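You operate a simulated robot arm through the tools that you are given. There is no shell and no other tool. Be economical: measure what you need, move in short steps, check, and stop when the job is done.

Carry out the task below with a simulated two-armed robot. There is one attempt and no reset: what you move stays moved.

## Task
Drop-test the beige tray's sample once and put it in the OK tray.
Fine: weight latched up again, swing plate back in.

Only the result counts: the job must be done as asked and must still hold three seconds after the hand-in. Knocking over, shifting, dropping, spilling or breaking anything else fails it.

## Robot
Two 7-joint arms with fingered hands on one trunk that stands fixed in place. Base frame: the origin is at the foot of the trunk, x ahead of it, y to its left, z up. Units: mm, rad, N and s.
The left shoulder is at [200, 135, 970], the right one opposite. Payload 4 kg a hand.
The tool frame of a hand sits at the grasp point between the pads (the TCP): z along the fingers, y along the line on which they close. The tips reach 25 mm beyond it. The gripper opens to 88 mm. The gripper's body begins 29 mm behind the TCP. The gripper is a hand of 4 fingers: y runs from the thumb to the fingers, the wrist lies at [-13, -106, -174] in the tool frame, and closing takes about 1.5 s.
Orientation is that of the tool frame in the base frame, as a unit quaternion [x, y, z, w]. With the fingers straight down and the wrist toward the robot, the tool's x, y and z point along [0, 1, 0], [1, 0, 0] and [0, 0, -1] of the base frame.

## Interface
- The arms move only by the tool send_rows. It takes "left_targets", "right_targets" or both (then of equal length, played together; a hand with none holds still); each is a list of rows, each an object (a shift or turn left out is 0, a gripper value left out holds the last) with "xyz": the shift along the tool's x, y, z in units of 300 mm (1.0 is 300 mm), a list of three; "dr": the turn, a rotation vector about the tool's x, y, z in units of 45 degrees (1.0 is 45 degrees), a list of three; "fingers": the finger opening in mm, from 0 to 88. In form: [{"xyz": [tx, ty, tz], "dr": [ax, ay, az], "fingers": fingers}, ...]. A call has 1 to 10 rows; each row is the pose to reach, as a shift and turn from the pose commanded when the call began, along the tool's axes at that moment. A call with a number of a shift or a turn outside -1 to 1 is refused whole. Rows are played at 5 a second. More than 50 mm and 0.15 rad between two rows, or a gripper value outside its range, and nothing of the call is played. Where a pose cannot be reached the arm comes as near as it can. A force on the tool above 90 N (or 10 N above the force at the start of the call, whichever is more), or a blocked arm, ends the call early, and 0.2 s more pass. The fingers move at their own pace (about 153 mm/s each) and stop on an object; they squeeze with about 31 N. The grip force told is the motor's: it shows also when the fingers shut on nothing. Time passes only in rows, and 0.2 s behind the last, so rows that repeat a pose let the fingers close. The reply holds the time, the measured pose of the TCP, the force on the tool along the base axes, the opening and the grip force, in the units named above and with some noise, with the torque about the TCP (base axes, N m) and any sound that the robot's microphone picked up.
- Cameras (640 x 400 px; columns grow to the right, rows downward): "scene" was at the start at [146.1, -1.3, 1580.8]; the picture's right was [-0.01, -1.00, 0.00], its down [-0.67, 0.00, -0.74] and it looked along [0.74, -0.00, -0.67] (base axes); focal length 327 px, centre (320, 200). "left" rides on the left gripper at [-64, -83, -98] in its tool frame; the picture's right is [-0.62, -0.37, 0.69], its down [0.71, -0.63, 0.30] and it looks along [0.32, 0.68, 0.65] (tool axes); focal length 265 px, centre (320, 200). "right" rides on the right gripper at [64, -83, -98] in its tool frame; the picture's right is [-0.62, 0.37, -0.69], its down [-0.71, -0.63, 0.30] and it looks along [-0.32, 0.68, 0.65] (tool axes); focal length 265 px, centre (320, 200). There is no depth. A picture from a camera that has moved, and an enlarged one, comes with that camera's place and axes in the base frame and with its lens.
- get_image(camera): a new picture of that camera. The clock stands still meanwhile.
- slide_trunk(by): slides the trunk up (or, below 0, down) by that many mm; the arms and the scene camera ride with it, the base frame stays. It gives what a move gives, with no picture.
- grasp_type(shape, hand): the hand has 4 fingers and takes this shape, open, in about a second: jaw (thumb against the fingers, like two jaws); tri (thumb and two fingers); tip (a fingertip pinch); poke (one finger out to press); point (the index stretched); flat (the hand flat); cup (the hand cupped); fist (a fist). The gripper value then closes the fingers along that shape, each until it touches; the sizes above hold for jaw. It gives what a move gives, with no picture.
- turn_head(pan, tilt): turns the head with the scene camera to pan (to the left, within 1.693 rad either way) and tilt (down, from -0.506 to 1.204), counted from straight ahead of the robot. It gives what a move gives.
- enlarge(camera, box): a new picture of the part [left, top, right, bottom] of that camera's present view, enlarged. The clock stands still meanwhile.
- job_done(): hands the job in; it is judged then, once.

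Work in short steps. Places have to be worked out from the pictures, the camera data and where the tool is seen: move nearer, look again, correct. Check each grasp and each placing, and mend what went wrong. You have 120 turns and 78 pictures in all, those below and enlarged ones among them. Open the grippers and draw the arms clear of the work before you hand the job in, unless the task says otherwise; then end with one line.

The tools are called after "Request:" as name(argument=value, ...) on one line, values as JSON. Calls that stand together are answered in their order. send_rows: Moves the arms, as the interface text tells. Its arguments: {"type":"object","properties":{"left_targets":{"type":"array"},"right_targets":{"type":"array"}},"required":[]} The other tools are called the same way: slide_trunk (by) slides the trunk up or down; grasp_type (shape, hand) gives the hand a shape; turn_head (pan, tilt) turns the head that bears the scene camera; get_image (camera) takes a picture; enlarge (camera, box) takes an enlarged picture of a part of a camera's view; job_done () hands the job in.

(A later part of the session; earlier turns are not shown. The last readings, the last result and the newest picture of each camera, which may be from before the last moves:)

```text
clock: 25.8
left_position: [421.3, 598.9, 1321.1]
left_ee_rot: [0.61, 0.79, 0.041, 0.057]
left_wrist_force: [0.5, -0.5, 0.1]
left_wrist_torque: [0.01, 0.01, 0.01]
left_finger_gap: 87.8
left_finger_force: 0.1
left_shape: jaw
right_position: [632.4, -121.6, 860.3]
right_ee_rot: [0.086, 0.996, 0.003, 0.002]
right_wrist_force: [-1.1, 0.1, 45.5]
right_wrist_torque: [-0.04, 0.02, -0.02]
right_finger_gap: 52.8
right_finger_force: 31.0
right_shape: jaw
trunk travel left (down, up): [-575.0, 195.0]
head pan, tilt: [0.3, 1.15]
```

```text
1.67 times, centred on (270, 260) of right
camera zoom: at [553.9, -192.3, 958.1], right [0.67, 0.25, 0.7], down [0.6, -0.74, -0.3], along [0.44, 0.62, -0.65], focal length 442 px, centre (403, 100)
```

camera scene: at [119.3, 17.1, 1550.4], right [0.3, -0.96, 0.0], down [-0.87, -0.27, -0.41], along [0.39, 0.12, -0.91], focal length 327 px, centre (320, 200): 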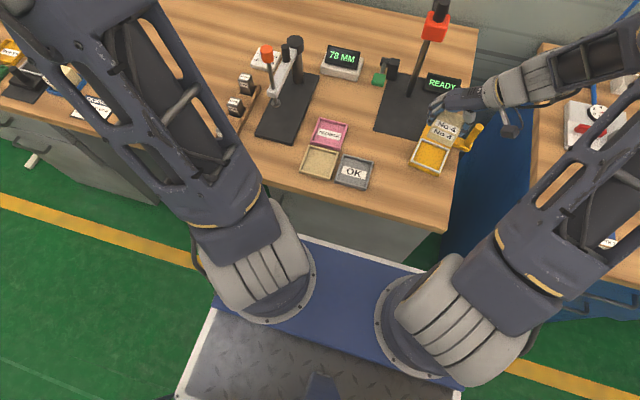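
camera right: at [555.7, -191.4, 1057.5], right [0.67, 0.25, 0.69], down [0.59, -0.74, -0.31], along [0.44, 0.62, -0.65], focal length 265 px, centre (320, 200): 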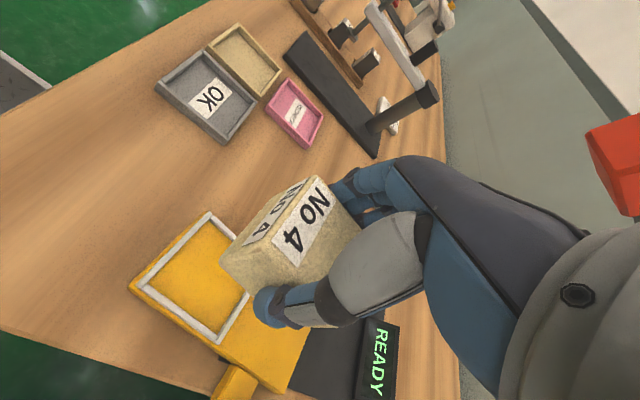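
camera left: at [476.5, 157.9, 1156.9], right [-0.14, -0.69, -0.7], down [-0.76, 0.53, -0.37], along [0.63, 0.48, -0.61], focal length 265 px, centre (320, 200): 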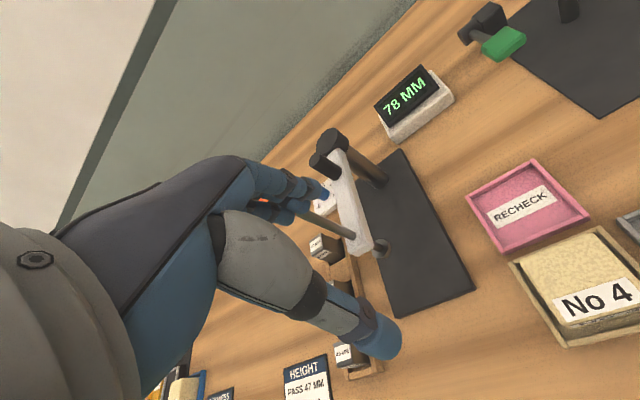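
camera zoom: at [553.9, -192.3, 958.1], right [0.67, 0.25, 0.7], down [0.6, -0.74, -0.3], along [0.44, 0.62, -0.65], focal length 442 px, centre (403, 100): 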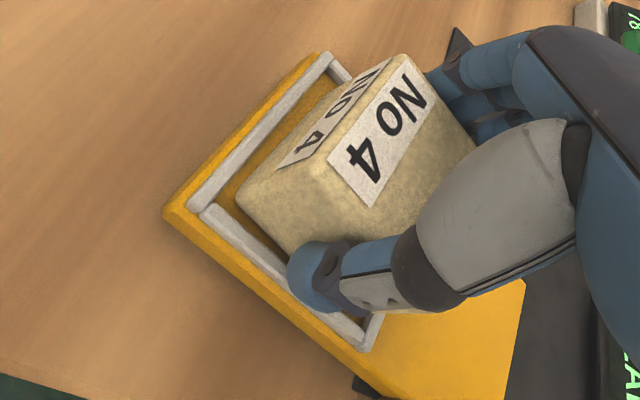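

Same contact height at both places, so the sample stands on the nest floor. Relieve the load by 2 mm and open.

Request:
send_rows(right_targets=[{"xyz": [0, 0, -0.004]}, {"xyz": [0, 0, -0.005], "fingers": 80}, {"xyz": [0, 0, -0.005], "fingers": 80}, {"xyz": [0, 0, -0.005]}, {"xyz": [0, 0, -0.005]}, {"xyz": [0, 0, -0.1]}, {"xyz": [0, 0, -0.23]}, {"xyz": [0, 0, -0.35]}])

Request:
enlarge(camera="right", box=[100, 160, 400, 400])

Request:
enlarge(camera="scene", box=[370, 80, 500, 190])

```text
clock: 27.6
left_position: [421.0, 598.3, 1319.6]
left_ee_rot: [0.611, 0.789, 0.04, 0.057]
left_wrist_force: [0.0, 0.2, 0.2]
left_wrist_torque: [-0.02, 0.02, 0.02]
left_finger_gap: 87.7
left_finger_force: 0.0
left_shape: jaw
right_position: [629.8, -121.0, 961.7]
right_ee_rot: [0.086, 0.996, 0.001, 0.0]
right_wrist_force: [0.0, -0.1, 0.7]
right_wrist_torque: [0.01, 0.02, -0.01]
right_finger_gap: 79.9
right_finger_force: 0.1
right_shape: jaw
trunk travel left (down, up): [-575.0, 195.0]
head pan, tilt: [0.3, 1.15]
```

```text
1.67 times, centred on (250, 280) of right
camera zoom: at [553.0, -192.7, 1060.7], right [0.67, 0.25, 0.69], down [0.59, -0.74, -0.31], along [0.44, 0.62, -0.65], focal length 442 px, centre (437, 67)
```

zoom: 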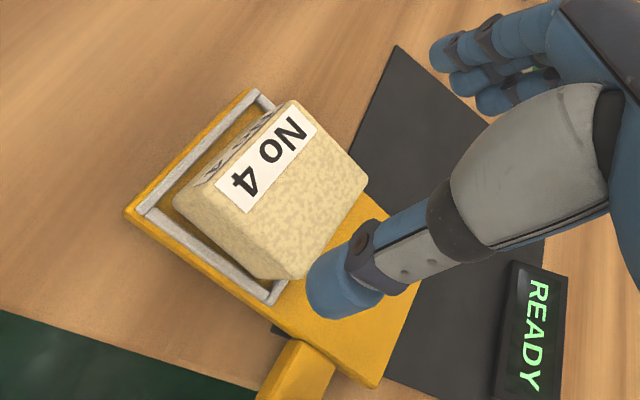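

```text
3.64 times, centred on (435, 135) of scene
camera zoom: at [119.6, 16.8, 1550.3], right [0.3, -0.96, 0.0], down [-0.87, -0.27, -0.41], along [0.39, 0.12, -0.91], focal length 1189 px, centre (-98, 436)
```

zoom: 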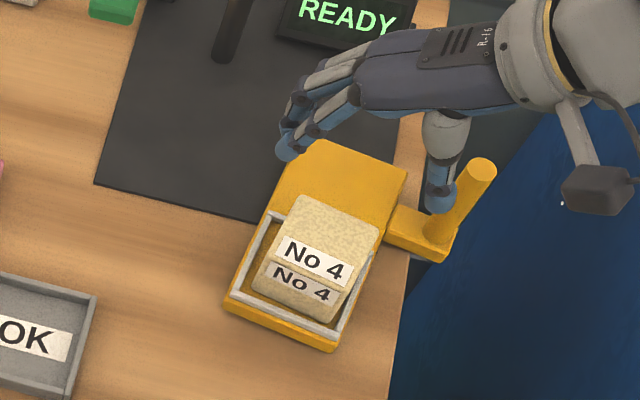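

Sample stands in the nest. Next the handle at ≈(693,-209): move above it with the fingers half closed.

Request:
send_rows(right_targets=[{"xyz": [-0.08, -0.08, 0], "dr": [0, 0, -0.1], "fingers": 50}, {"xyz": [-0.17, -0.17, 0], "dr": [0, 0, -0.2]}, {"xyz": [-0.257, -0.253, 0], "dr": [0, 0, -0.22]}, {"xyz": [-0.257, -0.253, 0.02], "dr": [0, 0, -0.22]}])

Request:
get_image(camera="right")

Request:
enlarge(camera="scene", box=[370, 60, 520, 190])

```text
clock: 28.6
left_position: [421.2, 597.9, 1320.7]
left_ee_rot: [0.61, 0.79, 0.04, 0.057]
left_wrist_force: [-0.1, 0.0, 0.0]
left_wrist_torque: [-0.03, 0.01, 0.02]
left_finger_gap: 88.0
left_finger_force: 0.1
left_shape: jaw
right_position: [693.8, -210.9, 955.5]
right_ee_rot: [0.002, 1.0, 0.001, 0.001]
right_wrist_force: [0.6, 0.3, -0.2]
right_wrist_torque: [0.0, -0.01, 0.02]
right_finger_gap: 50.5
right_finger_force: 0.0
right_shape: jaw
trunk travel left (down, up): [-575.0, 195.0]
head pan, tilt: [0.3, 1.15]
```

```text
38 pictures are left
camera right: at [629.5, -294.5, 1054.2], right [0.62, 0.37, 0.69], down [0.71, -0.63, -0.31], along [0.33, 0.68, -0.65], focal length 265 px, centre (320, 200)
```

right: 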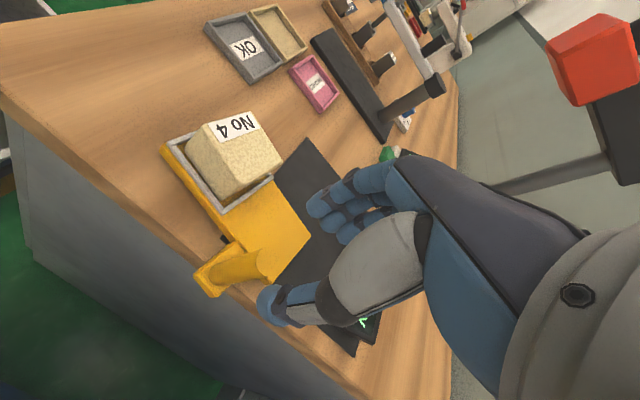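

```text
3.08 times, centred on (445, 125) of scene
camera zoom: at [119.3, 16.9, 1550.4], right [0.3, -0.96, 0.0], down [-0.87, -0.27, -0.41], along [0.39, 0.12, -0.91], focal length 1006 px, centre (-65, 431)
```

zoom: 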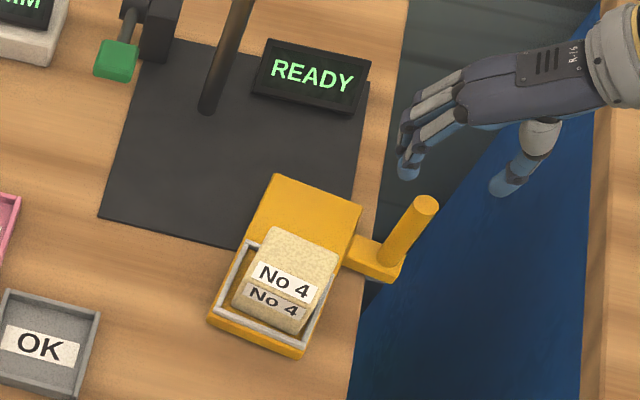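

Handle axis ≈(698,-210), top z≈898, and the sample sits squarely in the nest. Descend around the handle.

Request:
send_rows(right_targets=[{"xyz": [-0.013, 0.003, 0.08]}, {"xyz": [-0.013, 0.003, 0.17]}, {"xyz": [-0.013, 0.003, 0.23]}, {"xyz": [-0.013, 0.003, 0.26]}])

Request:
get_image(camera="right")

```text
clock: 29.6
left_position: [420.6, 596.6, 1319.9]
left_ee_rot: [0.61, 0.789, 0.04, 0.058]
left_wrist_force: [1.1, 0.4, 0.7]
left_wrist_torque: [0.03, -0.02, 0.02]
left_finger_gap: 87.7
left_finger_force: 0.0
left_shape: jaw
right_position: [697.7, -209.2, 877.6]
right_ee_rot: [0.0, 1.0, 0.001, 0.0]
right_wrist_force: [-0.1, 0.8, 0.1]
right_wrist_torque: [0.01, 0.01, 0.01]
right_finger_gap: 50.1
right_finger_force: 0.1
right_shape: jaw
trunk travel left (down, up): [-575.0, 195.0]
head pan, tilt: [0.3, 1.15]
```

```text
36 pictures are left
camera right: at [633.2, -293.1, 975.9], right [0.62, 0.37, 0.69], down [0.71, -0.63, -0.31], along [0.33, 0.68, -0.65], focal length 265 px, centre (320, 200)
```

right: 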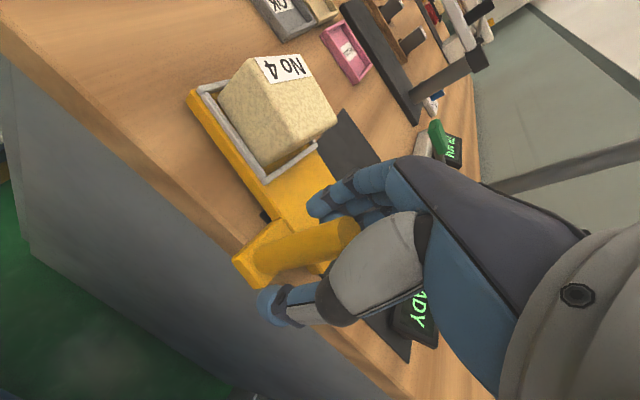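

Handle is between thumb and fingers; close on it.

Request:
send_rows(right_targets=[{"fingers": 0}, {"fingers": 0}, {"fingers": 0}, {"fingers": 0}, {"fingers": 0}, {"fingers": 0}])

```text
clock: 31.0
left_position: [421.6, 598.3, 1319.2]
left_ee_rot: [0.61, 0.789, 0.04, 0.057]
left_wrist_force: [-0.2, -0.2, -0.3]
left_wrist_torque: [-0.01, 0.0, 0.01]
left_finger_gap: 88.1
left_finger_force: 0.1
left_shape: jaw
right_position: [697.5, -209.4, 877.6]
right_ee_rot: [0.001, 1.0, 0.0, 0.0]
right_wrist_force: [-1.1, -5.3, -3.1]
right_wrist_torque: [-0.08, 0.06, -0.02]
right_finger_gap: 11.4
right_finger_force: 31.1
right_shape: jaw
trunk travel left (down, up): [-575.0, 195.0]
head pan, tilt: [0.3, 1.15]
```

Gripped the handle. Swing the first 20° around the estimated pivot (741,-138) and check forces.

Request:
send_rows(right_targets=[{"xyz": [0.02, 0.013, 0], "dr": [0, 0, 0.05]}, {"xyz": [0.039, 0.029, 0], "dr": [0, 0, 0.1]}, {"xyz": [0.057, 0.045, 0], "dr": [0, 0, 0.15]}, {"xyz": [0.073, 0.063, 0], "dr": [0, 0, 0.2]}])

Request:
enlarge(camera="scene", box=[370, 60, 520, 190])

```text
clock: 32.0
left_position: [421.6, 598.7, 1320.3]
left_ee_rot: [0.61, 0.79, 0.04, 0.057]
left_wrist_force: [0.5, -0.2, 0.4]
left_wrist_torque: [-0.05, -0.04, 0.01]
left_finger_gap: 88.0
left_finger_force: 0.1
left_shape: jaw
right_position: [675.8, -189.7, 876.8]
right_ee_rot: [0.078, 0.997, 0.001, 0.0]
right_wrist_force: [-0.4, -2.6, -7.1]
right_wrist_torque: [-0.03, 0.01, -0.08]
right_finger_gap: 11.2
right_finger_force: 30.7
right_shape: jaw
trunk travel left (down, up): [-575.0, 195.0]
head pan, tilt: [0.3, 1.15]
```

```text
3.08 times, centred on (445, 125) of scene
camera zoom: at [119.5, 16.7, 1550.3], right [0.3, -0.96, 0.0], down [-0.87, -0.27, -0.41], along [0.39, 0.12, -0.91], focal length 1006 px, centre (-65, 431)
```

zoom: 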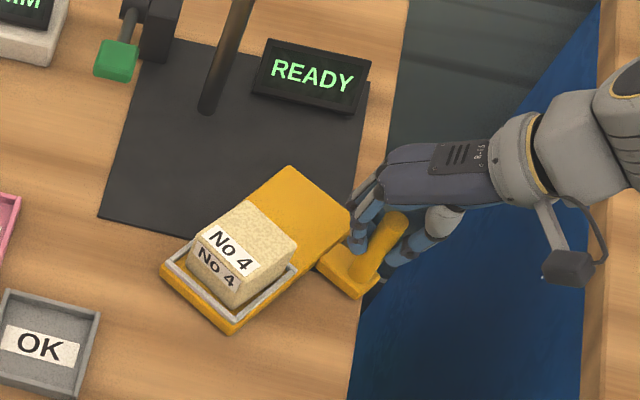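

Swinging smoothly with little force. Continue to 50°.

Request:
send_rows(right_targets=[{"xyz": [0.017, 0.018, 0], "dr": [0, 0, 0.05]}, {"xyz": [0.033, 0.036, 0], "dr": [0, 0, 0.1]}, {"xyz": [0.047, 0.056, 0], "dr": [0, 0, 0.15]}, {"xyz": [0.06, 0.077, 0], "dr": [0, 0, 0.2]}, {"xyz": [0.071, 0.099, 0], "dr": [0, 0, 0.25]}, {"xyz": [0.079, 0.121, 0], "dr": [0, 0, 0.3]}])

Request:
enlarge(camera="scene", box=[370, 60, 520, 190])

```text
clock: 33.4
left_position: [423.0, 597.5, 1320.1]
left_ee_rot: [0.609, 0.79, 0.04, 0.057]
left_wrist_force: [-1.0, 0.5, -0.3]
left_wrist_torque: [-0.02, -0.02, -0.04]
left_finger_gap: 87.8
left_finger_force: 0.1
left_shape: jaw
right_position: [660.2, -152.2, 877.3]
right_ee_rot: [0.197, 0.98, 0.0, 0.001]
right_wrist_force: [15.0, -0.9, -9.2]
right_wrist_torque: [0.05, -0.4, -0.21]
right_finger_gap: 10.3
right_finger_force: 31.3
right_shape: jaw
trunk travel left (down, up): [-575.0, 195.0]
head pan, tilt: [0.3, 1.15]
```

```text
3.08 times, centred on (445, 125) of scene
camera zoom: at [120.1, 16.7, 1550.3], right [0.3, -0.96, 0.0], down [-0.87, -0.27, -0.41], along [0.39, 0.12, -0.91], focal length 1006 px, centre (-65, 431)
```

zoom: 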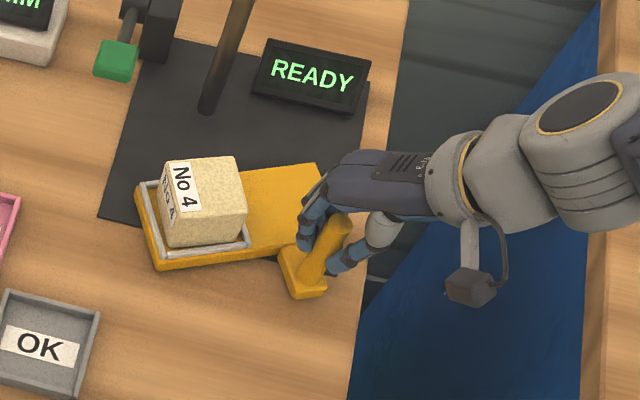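

Plate has turned ≈54°; the force shows the real radius is a bit smaller (pivot ≈(737,-144), r≈75). Continue with the corrected arc.

Request:
send_rows(right_targets=[{"xyz": [0.002, 0.018, 0], "dr": [0, 0, 0.06]}, {"xyz": [0.006, 0.037, 0], "dr": [0, 0, 0.12]}, {"xyz": [0.009, 0.055, 0], "dr": [0, 0, 0.18]}])

Request:
enlarge(camera="scene", box=[370, 0, 520, 190])

```text
clock: 34.2
left_position: [421.9, 597.5, 1321.0]
left_ee_rot: [0.61, 0.789, 0.04, 0.057]
left_wrist_force: [-1.2, -0.4, -0.5]
left_wrist_torque: [0.02, 0.01, 0.01]
left_finger_gap: 87.7
left_finger_force: 0.1
left_shape: jaw
right_position: [660.4, -133.8, 876.6]
right_ee_rot: [0.264, 0.964, 0.002, -0.002]
right_wrist_force: [0.1, 0.3, -6.3]
right_wrist_torque: [0.01, -0.13, -0.09]
right_finger_gap: 10.0
right_finger_force: 30.8
right_shape: jaw
trunk travel left (down, up): [-575.0, 195.0]
head pan, tilt: [0.3, 1.15]
```

```text
2.11 times, centred on (445, 95) of scene
camera zoom: at [119.4, 16.7, 1550.4], right [0.3, -0.96, 0.0], down [-0.87, -0.27, -0.41], along [0.39, 0.12, -0.91], focal length 688 px, centre (57, 421)
```

zoom: 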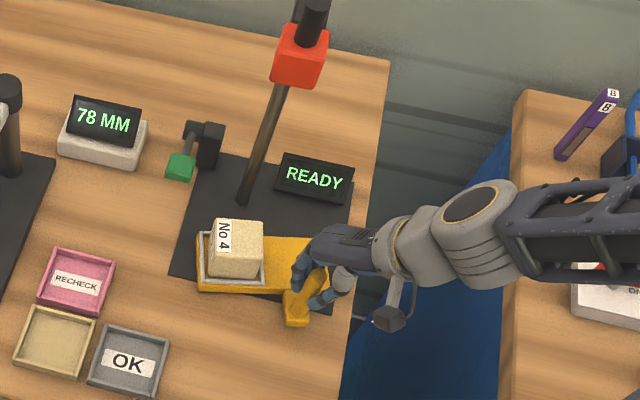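

Force nearly zero now. Swing the remaining ≈15° and check.

Request:
send_rows(right_targets=[{"xyz": [0.006, 0.022, 0], "dr": [0, 0, 0.06]}, {"xyz": [0.01, 0.044, 0], "dr": [0, 0, 0.12]}, {"xyz": [0.014, 0.066, 0], "dr": [0, 0, 0.18]}])

Request:
enlarge(camera="scene", box=[370, 0, 520, 190])

```text
clock: 35.0
left_position: [421.7, 597.8, 1320.5]
left_ee_rot: [0.61, 0.789, 0.04, 0.057]
left_wrist_force: [0.4, -0.5, 0.3]
left_wrist_torque: [-0.03, -0.03, 0.02]
left_finger_gap: 87.7
left_finger_force: 0.1
left_shape: jaw
right_position: [666.2, -115.9, 877.3]
right_ee_rot: [0.332, 0.943, 0.0, -0.002]
right_wrist_force: [-9.2, 0.0, -6.9]
right_wrist_torque: [0.0, 0.07, 0.06]
right_finger_gap: 9.9
right_finger_force: 30.9
right_shape: jaw
trunk travel left (down, up): [-575.0, 195.0]
head pan, tilt: [0.3, 1.15]
```

```text
2.11 times, centred on (445, 95) of scene
camera zoom: at [119.2, 16.7, 1550.3], right [0.3, -0.96, 0.0], down [-0.87, -0.27, -0.41], along [0.39, 0.12, -0.91], focal length 688 px, centre (57, 421)
```

zoom: 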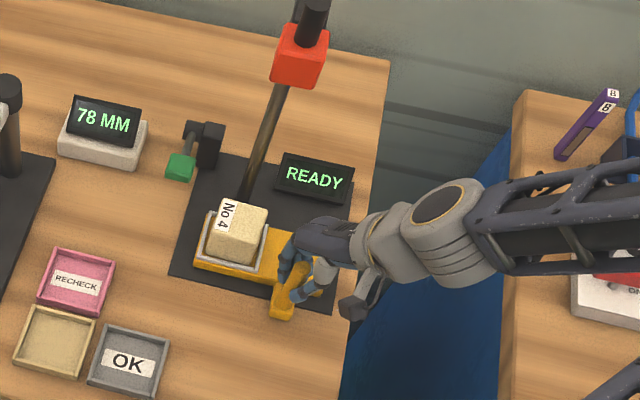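

Sample is now at about (720,-34); weight axis ≈(744,-28), so ≈10° remain. Continue gently toward the stop.

Request:
send_rows(right_targets=[{"xyz": [0.004, 0.017, 0], "dr": [0, 0, 0.06]}, {"xyz": [0.008, 0.034, 0], "dr": [0, 0, 0.12]}, {"xyz": [0.011, 0.051, 0], "dr": [0, 0, 0.16]}])

Request:
enlarge(camera="scene", box=[370, 0, 520, 190])

```text
clock: 35.8
left_position: [421.1, 596.4, 1321.6]
left_ee_rot: [0.61, 0.789, 0.04, 0.058]
left_wrist_force: [-0.5, -0.1, -0.5]
left_wrist_torque: [0.03, -0.04, -0.01]
left_finger_gap: 87.7
left_finger_force: 0.0
left_shape: jaw
right_position: [673.2, -102.8, 878.4]
right_ee_rot: [0.392, 0.92, 0.001, -0.002]
right_wrist_force: [-27.8, -19.7, 6.8]
right_wrist_torque: [-0.45, 0.73, 0.16]
right_finger_gap: 12.0
right_finger_force: 30.8
right_shape: jaw
trunk travel left (down, up): [-575.0, 195.0]
head pan, tilt: [0.3, 1.15]
```

```text
2.11 times, centred on (445, 95) of scene
camera zoom: at [118.2, 15.9, 1550.7], right [0.3, -0.96, 0.0], down [-0.87, -0.27, -0.41], along [0.39, 0.12, -0.91], focal length 688 px, centre (57, 421)
```

zoom: 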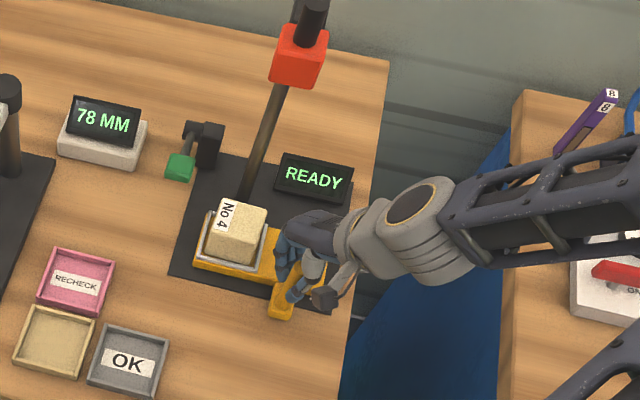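

Reaction force ≈35 N and the plate no longer moved: it's against its stop, edge parallel to y, sample under the weight at ≈(740,-30). Relax, open, and rise off the handle.

Request:
send_rows(right_targets=[{"xyz": [-0.002, -0.012, 0]}, {"xyz": [-0.002, -0.012, 0], "fingers": 40}, {"xyz": [-0.002, -0.012, 0], "fingers": 40}, {"xyz": [-0.002, -0.012, 0]}, {"xyz": [-0.002, -0.012, -0.1]}, {"xyz": [-0.002, -0.012, -0.22]}, {"xyz": [-0.08, -0.05, -0.28]}, {"xyz": [-0.15, -0.15, -0.28]}])

Request:
enlarge(camera="scene", box=[350, 0, 500, 190])

Request:
get_image(camera="right")

```text
clock: 37.6
left_position: [420.5, 599.9, 1320.8]
left_ee_rot: [0.61, 0.789, 0.04, 0.058]
left_wrist_force: [0.2, -0.5, -0.4]
left_wrist_torque: [-0.02, 0.02, -0.01]
left_finger_gap: 87.7
left_finger_force: 0.0
left_shape: jaw
right_position: [675.4, -163.9, 961.2]
right_ee_rot: [0.39, 0.921, 0.001, 0.0]
right_wrist_force: [0.1, -0.1, 0.5]
right_wrist_torque: [-0.03, 0.01, 0.0]
right_finger_gap: 40.0
right_finger_force: 0.0
right_shape: jaw
trunk travel left (down, up): [-575.0, 195.0]
head pan, tilt: [0.3, 1.15]
```

```text
2.11 times, centred on (425, 95) of scene
camera zoom: at [119.4, 17.3, 1550.4], right [0.3, -0.96, 0.0], down [-0.87, -0.27, -0.41], along [0.39, 0.12, -0.91], focal length 688 px, centre (99, 421)
```

zoom: 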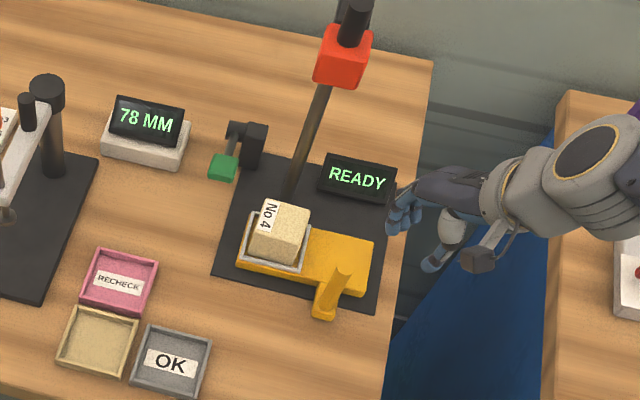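

```text
29 pictures are left
camera right: at [571.0, -176.9, 1060.8], right [0.7, -0.19, 0.69], down [0.04, -0.95, -0.31], along [0.72, 0.24, -0.65], focal length 265 px, centre (320, 200)
```

right: 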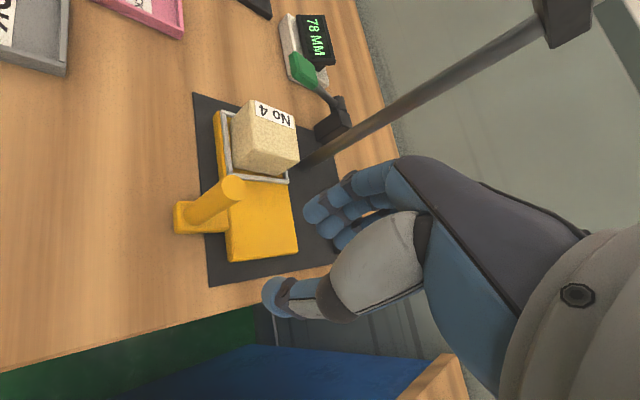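

Plate is in, parallel to the base. The left hand suits the green paddle (≈(788,60,882)). Withdraw the right hand and bring the left hand in high, fingers closed.

Request:
send_rows(left_targets=[{"xyz": [-0.12, 0.06, 0.035], "dr": [0.02, 0, 0.04], "fingers": 0}, {"xyz": [-0.24, 0.12, 0.07], "dr": [0.04, 0.01, 0.08]}, {"xyz": [-0.36, 0.18, 0.11], "dr": [0.07, 0.01, 0.12]}, {"xyz": [-0.48, 0.23, 0.15], "dr": [0.09, 0.015, 0.16]}, {"xyz": [-0.6, 0.29, 0.19], "dr": [0.11, 0.02, 0.2]}, {"xyz": [-0.72, 0.35, 0.23], "dr": [0.13, 0.025, 0.24]}, {"xyz": [-0.84, 0.41, 0.27], "dr": [0.155, 0.03, 0.28]}, {"xyz": [-0.966, 0.47, 0.307], "dr": [0.177, 0.032, 0.324]}], right_targets=[{"xyz": [0, -0.05, -0.05]}, {"xyz": [-0.01, -0.11, -0.1]}, {"xyz": [-0.02, -0.17, -0.16]}, {"xyz": [-0.04, -0.23, -0.23]}, {"xyz": [-0.05, -0.29, -0.3]}, {"xyz": [-0.07, -0.35, -0.37]}, {"xyz": [-0.09, -0.41, -0.44]}, {"xyz": [-0.1, -0.47, -0.5]}])

Request:
get_image(camera="scene")

```text
clock: 39.4
left_position: [641.8, 353.0, 1259.6]
left_ee_rot: [0.707, 0.707, 0.0, -0.001]
left_wrist_force: [0.8, 0.1, 0.2]
left_wrist_torque: [-0.05, 0.0, 0.0]
left_finger_gap: 0.0
left_finger_force: 31.1
left_shape: jaw
right_position: [594.2, -283.6, 1112.0]
right_ee_rot: [0.39, 0.921, 0.001, -0.001]
right_wrist_force: [-0.7, -0.3, -0.3]
right_wrist_torque: [0.04, -0.01, -0.04]
right_finger_gap: 40.2
right_finger_force: 0.0
right_shape: jaw
trunk travel left (down, up): [-575.0, 195.0]
head pan, tilt: [0.3, 1.15]
```

```text
28 pictures are left
camera scene: at [119.2, 17.1, 1550.4], right [0.3, -0.96, 0.0], down [-0.87, -0.27, -0.41], along [0.39, 0.12, -0.91], focal length 327 px, centre (320, 200)
```

scene: 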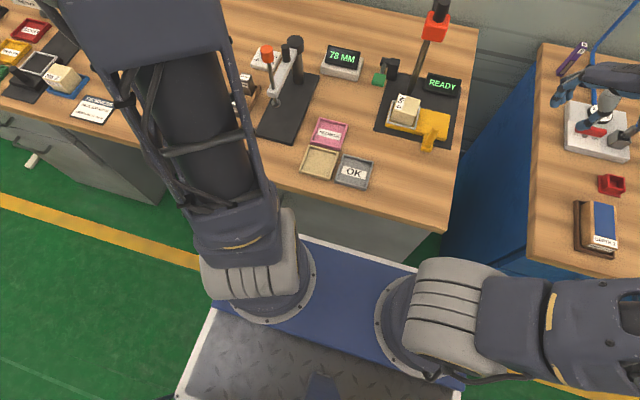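

Left hand is in standard pose. Move it to above the paddle at z≈1060, clear to the left of the weight.

Request:
send_rows(left_targets=[{"xyz": [-0.11, 0.055, 0.03]}, {"xyz": [-0.22, 0.11, 0.08]}, {"xyz": [-0.33, 0.165, 0.14]}, {"xyz": [-0.44, 0.22, 0.21]}, {"xyz": [-0.55, 0.275, 0.29]}, {"xyz": [-0.66, 0.33, 0.37]}, {"xyz": [-0.77, 0.385, 0.46]}, {"xyz": [-0.87, 0.44, 0.56]}, {"xyz": [-0.963, 0.487, 0.667]}])

Request:
get_image(camera="left")

Request:
get_image(camera="scene")

```text
clock: 41.4
left_position: [789.6, 65.0, 1059.7]
left_ee_rot: [0.707, 0.708, 0.0, 0.0]
left_wrist_force: [-0.2, 0.8, -0.3]
left_wrist_torque: [-0.02, 0.03, -0.02]
left_finger_gap: 0.1
left_finger_force: 31.7
left_shape: jaw
right_position: [594.1, -284.1, 1111.5]
right_ee_rot: [0.391, 0.92, 0.001, 0.0]
right_wrist_force: [-0.6, 0.4, -0.3]
right_wrist_torque: [-0.01, 0.03, 0.01]
right_finger_gap: 40.1
right_finger_force: 0.1
right_shape: jaw
trunk travel left (down, up): [-575.0, 195.0]
head pan, tilt: [0.3, 1.15]
```

```text
27 pictures are left
camera left: at [706.4, 0.4, 1159.2], right [-0.37, -0.62, -0.69], down [-0.63, 0.71, -0.3], along [0.68, 0.33, -0.65], focal length 265 px, centre (320, 200)
```

left: 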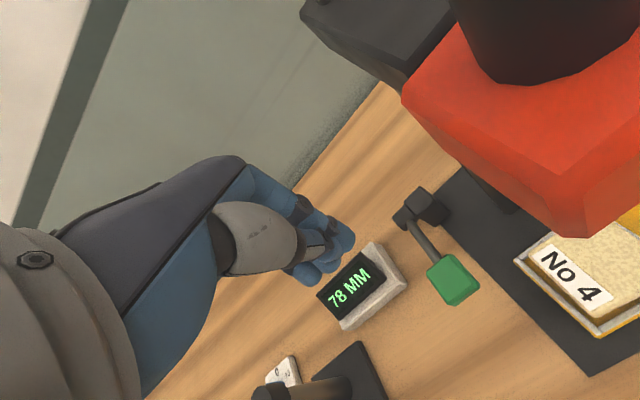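

```text
26 pictures are left
camera scene: at [119.0, 17.1, 1550.4], right [0.3, -0.96, 0.0], down [-0.87, -0.27, -0.41], along [0.39, 0.12, -0.91], focal length 327 px, centre (320, 200)
```

scene: 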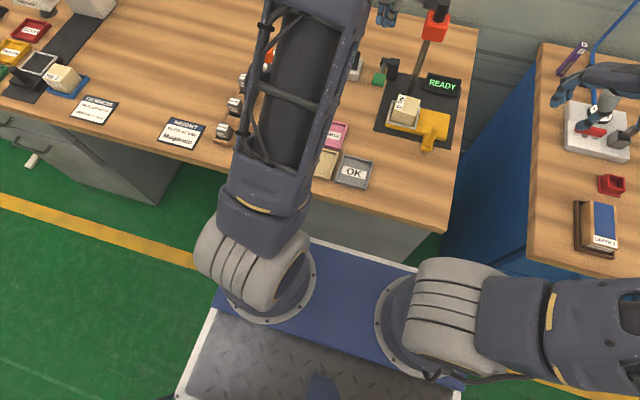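

The left camera box is near the weight; I'll yaw the hand 45° clockwise so wrist and camera swing left, and centre on the paddle at (787,59).

Request:
send_rows(left_targets=[{"xyz": [0, 0, 0], "dr": [0, 0, 0.17]}, {"xyz": [0, 0, 0], "dr": [0, 0, 0.34]}, {"xyz": [0, 0, 0], "dr": [0, 0, 0.51]}, {"xyz": [-0.005, 0, 0], "dr": [0, 0, 0.68]}, {"xyz": [-0.015, -0.009, 0], "dr": [0, 0, 0.85]}, {"xyz": [-0.02, -0.009, 0], "dr": [0, 0, 1.0]}])

Request:
send_rows(left_targets=[{"xyz": [0, 0, 0.13]}, {"xyz": [0, 0, 0.26]}, {"xyz": [0, 0, 0.37]}, {"xyz": [0, 0, 0.43]}])

Request:
get_image(camera="left")

Request:
enlarge(camera="scene", box=[350, 0, 500, 190])

```text
clock: 42.8
left_position: [786.3, 57.9, 1060.3]
left_ee_rot: [0.924, 0.381, 0.0, 0.001]
left_wrist_force: [0.1, -0.4, -0.4]
left_wrist_torque: [-0.04, -0.01, -0.01]
left_finger_gap: 0.1
left_finger_force: 30.8
left_shape: jaw
right_position: [594.0, -284.5, 1112.3]
right_ee_rot: [0.391, 0.921, 0.002, -0.001]
right_wrist_force: [0.7, 0.4, -0.1]
right_wrist_torque: [0.01, -0.03, -0.02]
right_finger_gap: 40.6
right_finger_force: 0.1
right_shape: jaw
trunk travel left (down, up): [-575.0, 195.0]
head pan, tilt: [0.3, 1.15]
```

```text
clock: 43.8
left_position: [785.3, 59.3, 930.9]
left_ee_rot: [0.924, 0.383, 0.001, 0.0]
left_wrist_force: [-0.9, 0.7, 0.2]
left_wrist_torque: [-0.04, 0.01, 0.03]
left_finger_gap: 0.1
left_finger_force: 31.2
left_shape: jaw
right_position: [595.1, -283.9, 1110.8]
right_ee_rot: [0.39, 0.921, 0.001, 0.0]
right_wrist_force: [-0.5, -0.3, -0.7]
right_wrist_torque: [0.03, 0.01, 0.01]
right_finger_gap: 40.0
right_finger_force: 0.0
right_shape: jaw
trunk travel left (down, up): [-575.0, 195.0]
head pan, tilt: [0.3, 1.15]
```

```text
25 pictures are left
camera left: at [681.5, 72.6, 1030.4], right [-0.7, -0.18, -0.69], down [0.06, 0.95, -0.3], along [0.71, -0.25, -0.65], focal length 265 px, centre (320, 200)
```

left: 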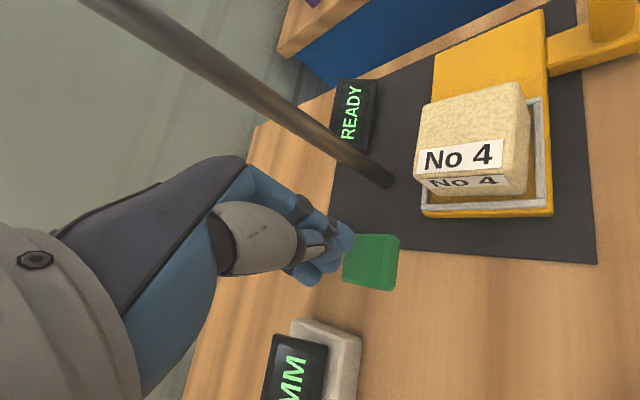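

```text
2.11 times, centred on (425, 95) of scene
camera zoom: at [119.2, 16.8, 1550.4], right [0.3, -0.96, 0.0], down [-0.87, -0.27, -0.41], along [0.39, 0.12, -0.91], focal length 688 px, centre (99, 421)
```

zoom: 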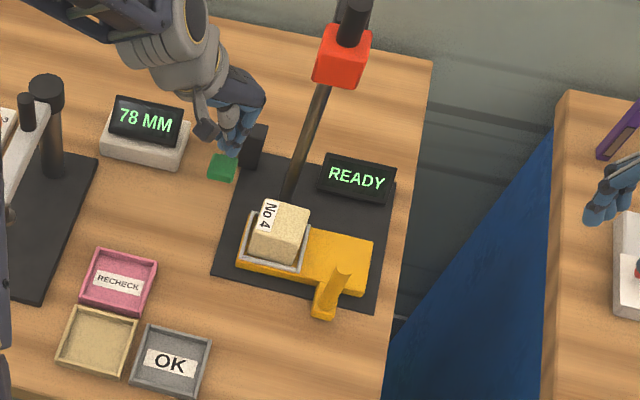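

Tips hang over the paddle (785,62). Press down in steps and listen.

Request:
send_rows(left_targets=[{"xyz": [0, 0, 0.04]}, {"xyz": [0, 0, 0.06]}, {"xyz": [0, 0, 0.075]}, {"xyz": [0, 0, 0.09]}])

```text
clock: 44.8
left_position: [785.8, 58.2, 904.1]
left_ee_rot: [0.924, 0.383, 0.0, -0.001]
left_wrist_force: [-0.1, -0.1, 2.8]
left_wrist_torque: [0.05, 0.01, 0.01]
left_finger_gap: 0.0
left_finger_force: 30.8
left_shape: jaw
right_position: [594.4, -284.3, 1111.2]
right_ee_rot: [0.391, 0.921, 0.001, 0.0]
right_wrist_force: [0.6, -0.3, 0.4]
right_wrist_torque: [-0.03, 0.0, 0.01]
right_finger_gap: 40.0
right_finger_force: 0.0
right_shape: jaw
trunk travel left (down, up): [-575.0, 195.0]
head pan, tilt: [0.3, 1.15]
```

Contact begins (≈3 N). Press further, then come back up.

Request:
send_rows(left_targets=[{"xyz": [0, 0, 0.015]}, {"xyz": [0, 0, 0.03]}, {"xyz": [0, 0, 0.04]}])

```text
clock: 45.6
left_position: [785.0, 58.9, 891.6]
left_ee_rot: [0.924, 0.383, -0.001, -0.001]
left_wrist_force: [-1.1, -1.3, 2.1]
left_wrist_torque: [-0.02, 0.02, -0.01]
left_finger_gap: 0.0
left_finger_force: 30.8
left_shape: jaw
right_position: [594.0, -284.7, 1111.5]
right_ee_rot: [0.39, 0.921, 0.0, -0.001]
right_wrist_force: [0.9, 0.3, -1.1]
right_wrist_torque: [0.02, -0.03, 0.03]
right_finger_gap: 39.7
right_finger_force: 0.0
right_shape: jaw
trunk travel left (down, up): [-575.0, 195.0]
head pan, tilt: [0.3, 1.15]
```

No drop sound yet; check quickly with a picture.

Request:
get_image(camera="left")

```text
23 pictures are left
camera left: at [681.9, 72.1, 991.8], right [-0.7, -0.18, -0.69], down [0.06, 0.95, -0.3], along [0.71, -0.25, -0.65], focal length 265 px, centre (320, 200)
```

left: 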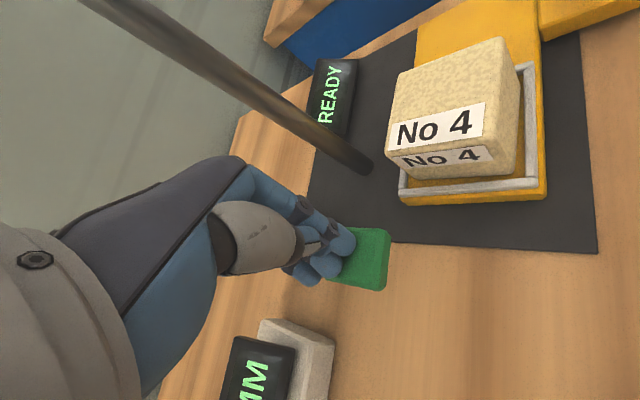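

Still in contact with the paddle and READY shown; keep pressing further in small steps.

Request:
send_rows(left_targets=[{"xyz": [0, 0, 0.02]}, {"xyz": [0, 0, 0.035]}, {"xyz": [0, 0, 0.05]}])

```text
clock: 46.4
left_position: [785.5, 57.7, 877.3]
left_ee_rot: [0.923, 0.384, 0.0, 0.0]
left_wrist_force: [-1.9, -0.1, 3.0]
left_wrist_torque: [-0.03, 0.02, -0.02]
left_finger_gap: 0.0
left_finger_force: 30.9
left_shape: jaw
right_position: [594.2, -285.1, 1112.6]
right_ee_rot: [0.391, 0.921, 0.002, 0.0]
right_wrist_force: [-1.0, 0.4, 0.5]
right_wrist_torque: [0.01, 0.0, 0.02]
right_finger_gap: 40.0
right_finger_force: 0.1
right_shape: jaw
trunk travel left (down, up): [-575.0, 195.0]
head pan, tilt: [0.3, 1.15]
```

Request:
get_image(camera="left")

Request:
enlarge(camera="scene", box=[350, 0, 500, 190])

```text
22 pictures are left
camera left: at [681.5, 72.1, 976.7], right [-0.7, -0.18, -0.69], down [0.06, 0.95, -0.3], along [0.71, -0.25, -0.65], focal length 265 px, centre (320, 200)
```

left: 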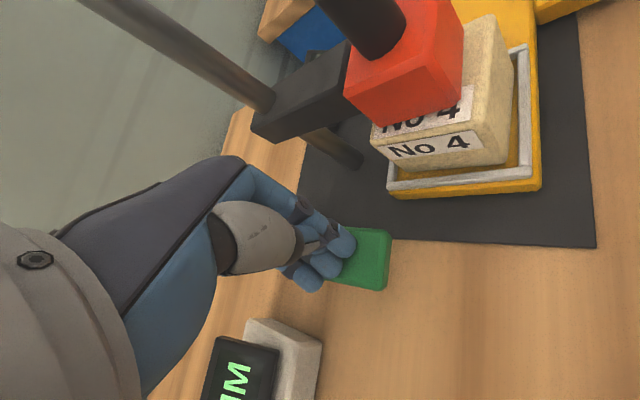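

```text
2.11 times, centred on (425, 95) of scene
camera zoom: at [119.2, 16.8, 1550.4], right [0.3, -0.96, 0.0], down [-0.87, -0.27, -0.41], along [0.39, 0.12, -0.91], focal length 688 px, centre (99, 421)
```

zoom: 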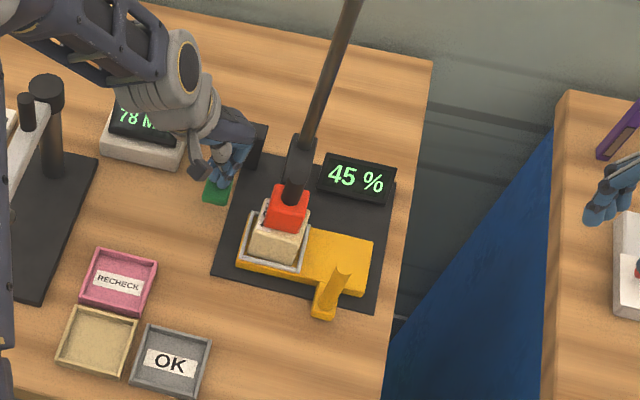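

The weight dropped once (display 45 %). Withdraw the left hand up and to the left.

Request:
send_rows(left_targets=[{"xyz": [0, 0, -0.12]}, {"xyz": [0, 0, -0.25]}, {"xyz": [0, 0, -0.38]}, {"xyz": [0, 0, -0.5]}, {"xyz": [0.03, -0.05, -0.63]}, {"xyz": [0.08, -0.12, -0.74]}, {"xyz": [0.17, -0.22, -0.8]}, {"xyz": [0.26, -0.32, -0.83]}, {"xyz": [0.35, -0.42, -0.85]}, {"xyz": [0.43, -0.53, -0.85]}])

Request:
enlarge(camera="scene", box=[370, 30, 490, 170])

Request:
get_image(camera="right")

```text
clock: 48.6
left_position: [763.2, 262.5, 1131.4]
left_ee_rot: [0.924, 0.383, 0.0, 0.0]
left_wrist_force: [-0.3, 0.8, 0.5]
left_wrist_torque: [0.02, -0.02, 0.0]
left_finger_gap: 0.0
left_finger_force: 30.3
left_shape: jaw
right_position: [593.8, -285.1, 1112.4]
right_ee_rot: [0.391, 0.92, 0.002, 0.0]
right_wrist_force: [0.2, -0.5, -0.3]
right_wrist_torque: [0.0, 0.0, -0.03]
right_finger_gap: 40.0
right_finger_force: 0.2
right_shape: jaw
trunk travel left (down, up): [-575.0, 195.0]
head pan, tilt: [0.3, 1.15]
```

```text
2.86 times, centred on (430, 100) of scene
camera zoom: at [119.4, 16.5, 1550.4], right [0.3, -0.96, 0.0], down [-0.87, -0.27, -0.41], along [0.39, 0.12, -0.91], focal length 934 px, centre (6, 486)
```

zoom: 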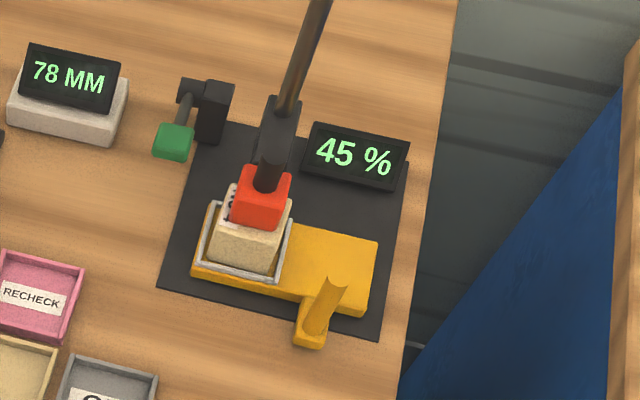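

```text
19 pictures are left
camera right: at [490.1, -296.3, 1210.4], right [0.7, -0.19, 0.69], down [0.04, -0.95, -0.31], along [0.72, 0.24, -0.65], focal length 265 px, centre (320, 200)
```

right: 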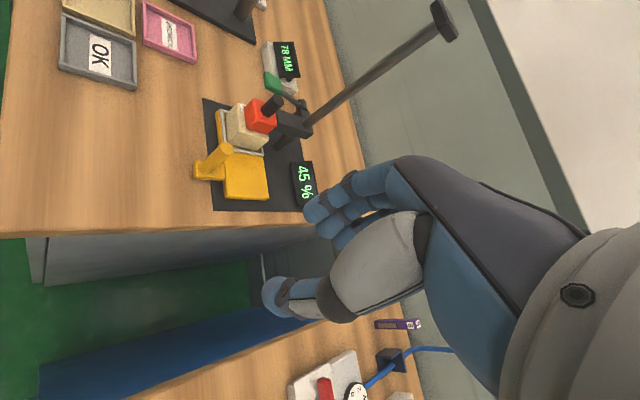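

Knob is now at ≈(745,-26), tip z≈938. Bring the right hand above it with closing axis mostly along y.

Request:
send_rows(right_targets=[{"xyz": [0.03, 0.12, 0.02], "dr": [0, 0, -0.08], "fingers": 45}, {"xyz": [0.07, 0.24, 0.04], "dr": [0, 0, -0.16]}, {"xyz": [0.1, 0.36, 0.08], "dr": [0, 0, -0.24]}, {"xyz": [0.135, 0.48, 0.12], "dr": [0, 0, -0.32]}, {"xyz": [0.17, 0.6, 0.17], "dr": [0, 0, -0.4]}, {"xyz": [0.2, 0.72, 0.22], "dr": [0, 0, -0.48]}, {"xyz": [0.235, 0.84, 0.28], "dr": [0, 0, -0.56]}, {"xyz": [0.269, 0.96, 0.34], "dr": [0, 0, -0.58]}])

Request:
get_image(camera="right")

Request:
enlarge(camera="scene", box=[370, 0, 490, 140])

```text
clock: 50.4
left_position: [762.2, 261.9, 1132.4]
left_ee_rot: [0.924, 0.383, 0.001, -0.001]
left_wrist_force: [1.0, -0.6, 0.2]
left_wrist_torque: [0.0, -0.01, 0.01]
left_finger_gap: 0.0
left_finger_force: 30.7
left_shape: jaw
right_position: [743.9, -26.9, 1009.5]
right_ee_rot: [0.173, 0.985, 0.001, -0.001]
right_wrist_force: [0.6, 0.1, 0.5]
right_wrist_torque: [0.04, -0.04, -0.03]
right_finger_gap: 44.6
right_finger_force: 0.1
right_shape: jaw
trunk travel left (down, up): [-575.0, 195.0]
head pan, tilt: [0.3, 1.15]
```

```text
18 pictures are left
camera right: at [655.2, -83.4, 1108.4], right [0.71, 0.13, 0.69], down [0.46, -0.83, -0.31], along [0.54, 0.53, -0.65], focal length 265 px, centre (320, 200)
```

right: 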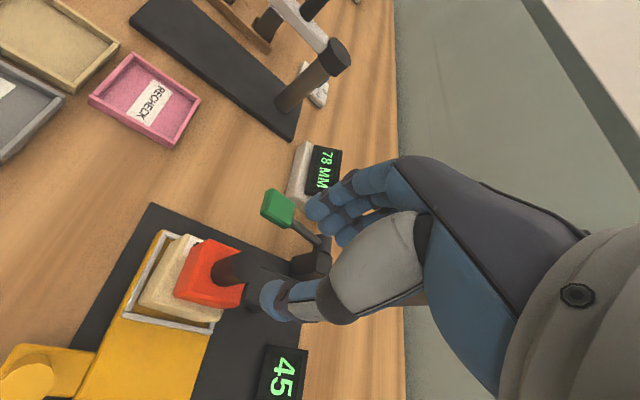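

```text
2.86 times, centred on (430, 70) of scene
camera zoom: at [119.1, 16.5, 1550.4], right [0.3, -0.96, 0.0], down [-0.87, -0.27, -0.41], along [0.39, 0.12, -0.91], focal length 934 px, centre (6, 571)
```

zoom: 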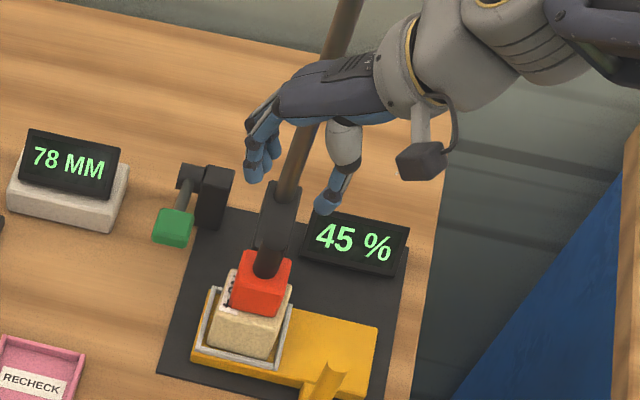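

Predicted knob tip matches the picture. Descend around it and close.

Request:
send_rows(right_targets=[{"xyz": [-0.003, 0.003, 0.08]}, {"xyz": [-0.003, 0.003, 0.15]}, {"xyz": [-0.003, 0.003, 0.21]}, {"xyz": [-0.003, 0.003, 0.255]}])

Request:
get_image(camera="right")

```text
clock: 51.4
left_position: [764.6, 262.2, 1132.5]
left_ee_rot: [0.924, 0.383, 0.0, 0.0]
left_wrist_force: [-0.4, 0.0, -0.2]
left_wrist_torque: [-0.01, -0.02, 0.01]
left_finger_gap: 0.0
left_finger_force: 31.3
left_shape: jaw
right_position: [747.5, -25.2, 932.9]
right_ee_rot: [0.173, 0.985, 0.001, 0.001]
right_wrist_force: [0.7, 0.3, 0.3]
right_wrist_torque: [-0.01, -0.01, 0.01]
right_finger_gap: 44.5
right_finger_force: 0.1
right_shape: jaw
trunk travel left (down, up): [-575.0, 195.0]
head pan, tilt: [0.3, 1.15]
```

```text
16 pictures are left
camera right: at [657.4, -82.4, 1031.7], right [0.71, 0.13, 0.69], down [0.46, -0.84, -0.31], along [0.54, 0.53, -0.65], focal length 265 px, centre (320, 200)
```

right: 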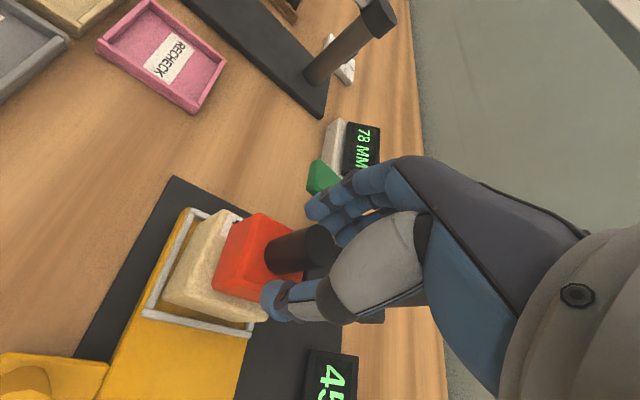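

Knob lies between thumb and fingers. Close on it.

Request:
send_rows(right_targets=[{"fingers": 0}, {"fingers": 0}, {"fingers": 0}, {"fingers": 0}, {"fingers": 0}, {"fingers": 0}])

Request:
send_rows(right_targets=[{"xyz": [0, 0, -0.03]}, {"xyz": [0, 0, -0.08]}, {"xyz": [0, 0, -0.13]}])

Request:
enlarge(camera="scene", box=[370, 0, 490, 140])

```text
clock: 52.8
left_position: [762.1, 262.5, 1131.9]
left_ee_rot: [0.924, 0.383, 0.0, 0.0]
left_wrist_force: [0.6, 0.0, 0.6]
left_wrist_torque: [0.01, 0.02, -0.01]
left_finger_gap: 0.1
left_finger_force: 30.4
left_shape: jaw
right_position: [746.4, -26.8, 933.0]
right_ee_rot: [0.173, 0.985, 0.001, 0.0]
right_wrist_force: [5.9, -9.1, -3.6]
right_wrist_torque: [-0.13, -0.1, 0.0]
right_finger_gap: 9.4
right_finger_force: 30.9
right_shape: jaw
trunk travel left (down, up): [-575.0, 195.0]
head pan, tilt: [0.3, 1.15]
```

```text
clock: 53.6
left_position: [763.4, 261.6, 1131.1]
left_ee_rot: [0.924, 0.383, 0.0, -0.001]
left_wrist_force: [-0.8, 0.2, 0.4]
left_wrist_torque: [-0.01, 0.03, 0.04]
left_finger_gap: 0.1
left_finger_force: 31.0
left_shape: jaw
right_position: [746.5, -27.5, 972.2]
right_ee_rot: [0.173, 0.985, 0.0, 0.0]
right_wrist_force: [11.4, -11.8, -5.2]
right_wrist_torque: [-0.16, -0.27, 0.05]
right_finger_gap: 9.3
right_finger_force: 31.0
right_shape: jaw
trunk travel left (down, up): [-575.0, 195.0]
head pan, tilt: [0.3, 1.15]
```

```text
2.86 times, centred on (430, 70) of scene
camera zoom: at [120.0, 16.4, 1550.3], right [0.3, -0.96, 0.0], down [-0.87, -0.27, -0.41], along [0.39, 0.12, -0.91], focal length 934 px, centre (6, 571)
```

zoom: 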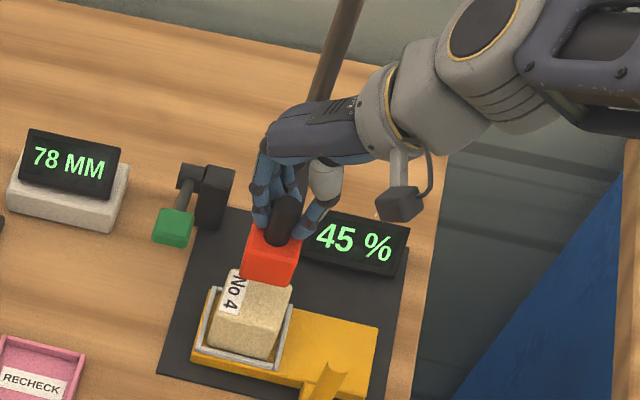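

The weight rises with the hand. Continue most of the way, easing the lateral load.

Request:
send_rows(right_targets=[{"xyz": [-0.007, -0.005, -0.08]}, {"xyz": [-0.007, -0.005, -0.18]}, {"xyz": [-0.007, -0.005, -0.28]}, {"xyz": [-0.007, -0.005, -0.38]}, {"xyz": [-0.007, -0.005, -0.46]}, {"xyz": [-0.007, -0.005, -0.5]}])

Request:
enlarge(camera="scene", box=[370, 0, 490, 140])

```text
clock: 55.0
left_position: [763.9, 262.5, 1131.0]
left_ee_rot: [0.924, 0.383, 0.0, 0.0]
left_wrist_force: [0.5, -0.6, 0.1]
left_wrist_torque: [0.0, -0.04, -0.01]
left_finger_gap: 0.1
left_finger_force: 31.3
left_shape: jaw
right_position: [747.1, -27.9, 1122.3]
right_ee_rot: [0.172, 0.985, 0.002, -0.001]
right_wrist_force: [-2.5, -3.4, -4.4]
right_wrist_torque: [0.02, 0.05, -0.04]
right_finger_gap: 8.5
right_finger_force: 30.9
right_shape: jaw
trunk travel left (down, up): [-575.0, 195.0]
head pan, tilt: [0.3, 1.15]
```

```text
2.86 times, centred on (430, 70) of scene
camera zoom: at [119.5, 16.7, 1550.3], right [0.3, -0.96, 0.0], down [-0.87, -0.27, -0.41], along [0.39, 0.12, -0.91], focal length 934 px, centre (6, 571)
```

zoom: 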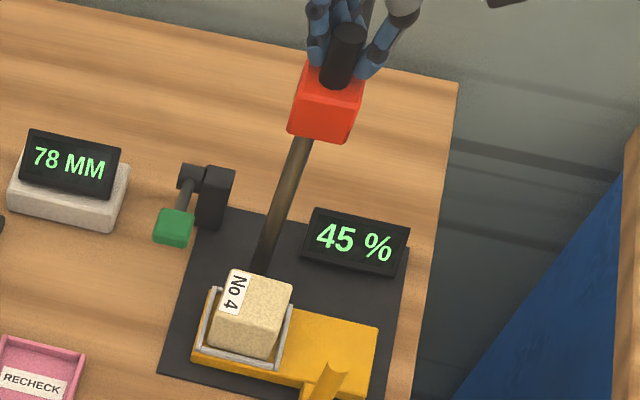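

About 15–20 mm remain to the original latched height. Continue in small steps and watch for the latch.

Request:
send_rows(right_targets=[{"xyz": [0, 0, -0.02]}, {"xyz": [0, 0, -0.035]}, {"xyz": [0, 0, -0.05]}])

Request:
send_rows(right_targets=[{"xyz": [0, 0, -0.01]}, {"xyz": [0, 0, -0.02]}])

```text
clock: 55.8
left_position: [762.8, 261.8, 1131.0]
left_ee_rot: [0.924, 0.384, 0.001, 0.0]
left_wrist_force: [-0.5, -1.1, 0.2]
left_wrist_torque: [-0.01, 0.02, 0.01]
left_finger_gap: 0.1
left_finger_force: 30.7
left_shape: jaw
right_position: [747.2, -28.1, 1137.9]
right_ee_rot: [0.173, 0.985, 0.001, -0.001]
right_wrist_force: [-2.2, -2.0, -6.2]
right_wrist_torque: [0.09, 0.03, -0.02]
right_finger_gap: 8.0
right_finger_force: 30.5
right_shape: jaw
trunk travel left (down, up): [-575.0, 195.0]
head pan, tilt: [0.3, 1.15]
```

```text
clock: 56.4
left_position: [763.4, 261.8, 1131.9]
left_ee_rot: [0.924, 0.383, 0.0, 0.0]
left_wrist_force: [-0.4, -0.3, -0.8]
left_wrist_torque: [0.02, 0.02, -0.01]
left_finger_gap: 0.0
left_finger_force: 31.0
left_shape: jaw
right_position: [748.4, -30.3, 1139.9]
right_ee_rot: [0.173, 0.985, -0.001, -0.002]
right_wrist_force: [0.8, -2.3, -27.9]
right_wrist_torque: [0.06, -0.06, 0.02]
right_finger_gap: 6.8
right_finger_force: 30.9
right_shape: jaw
trunk travel left (down, up): [-575.0, 195.0]
head pan, tilt: [0.3, 1.15]
```

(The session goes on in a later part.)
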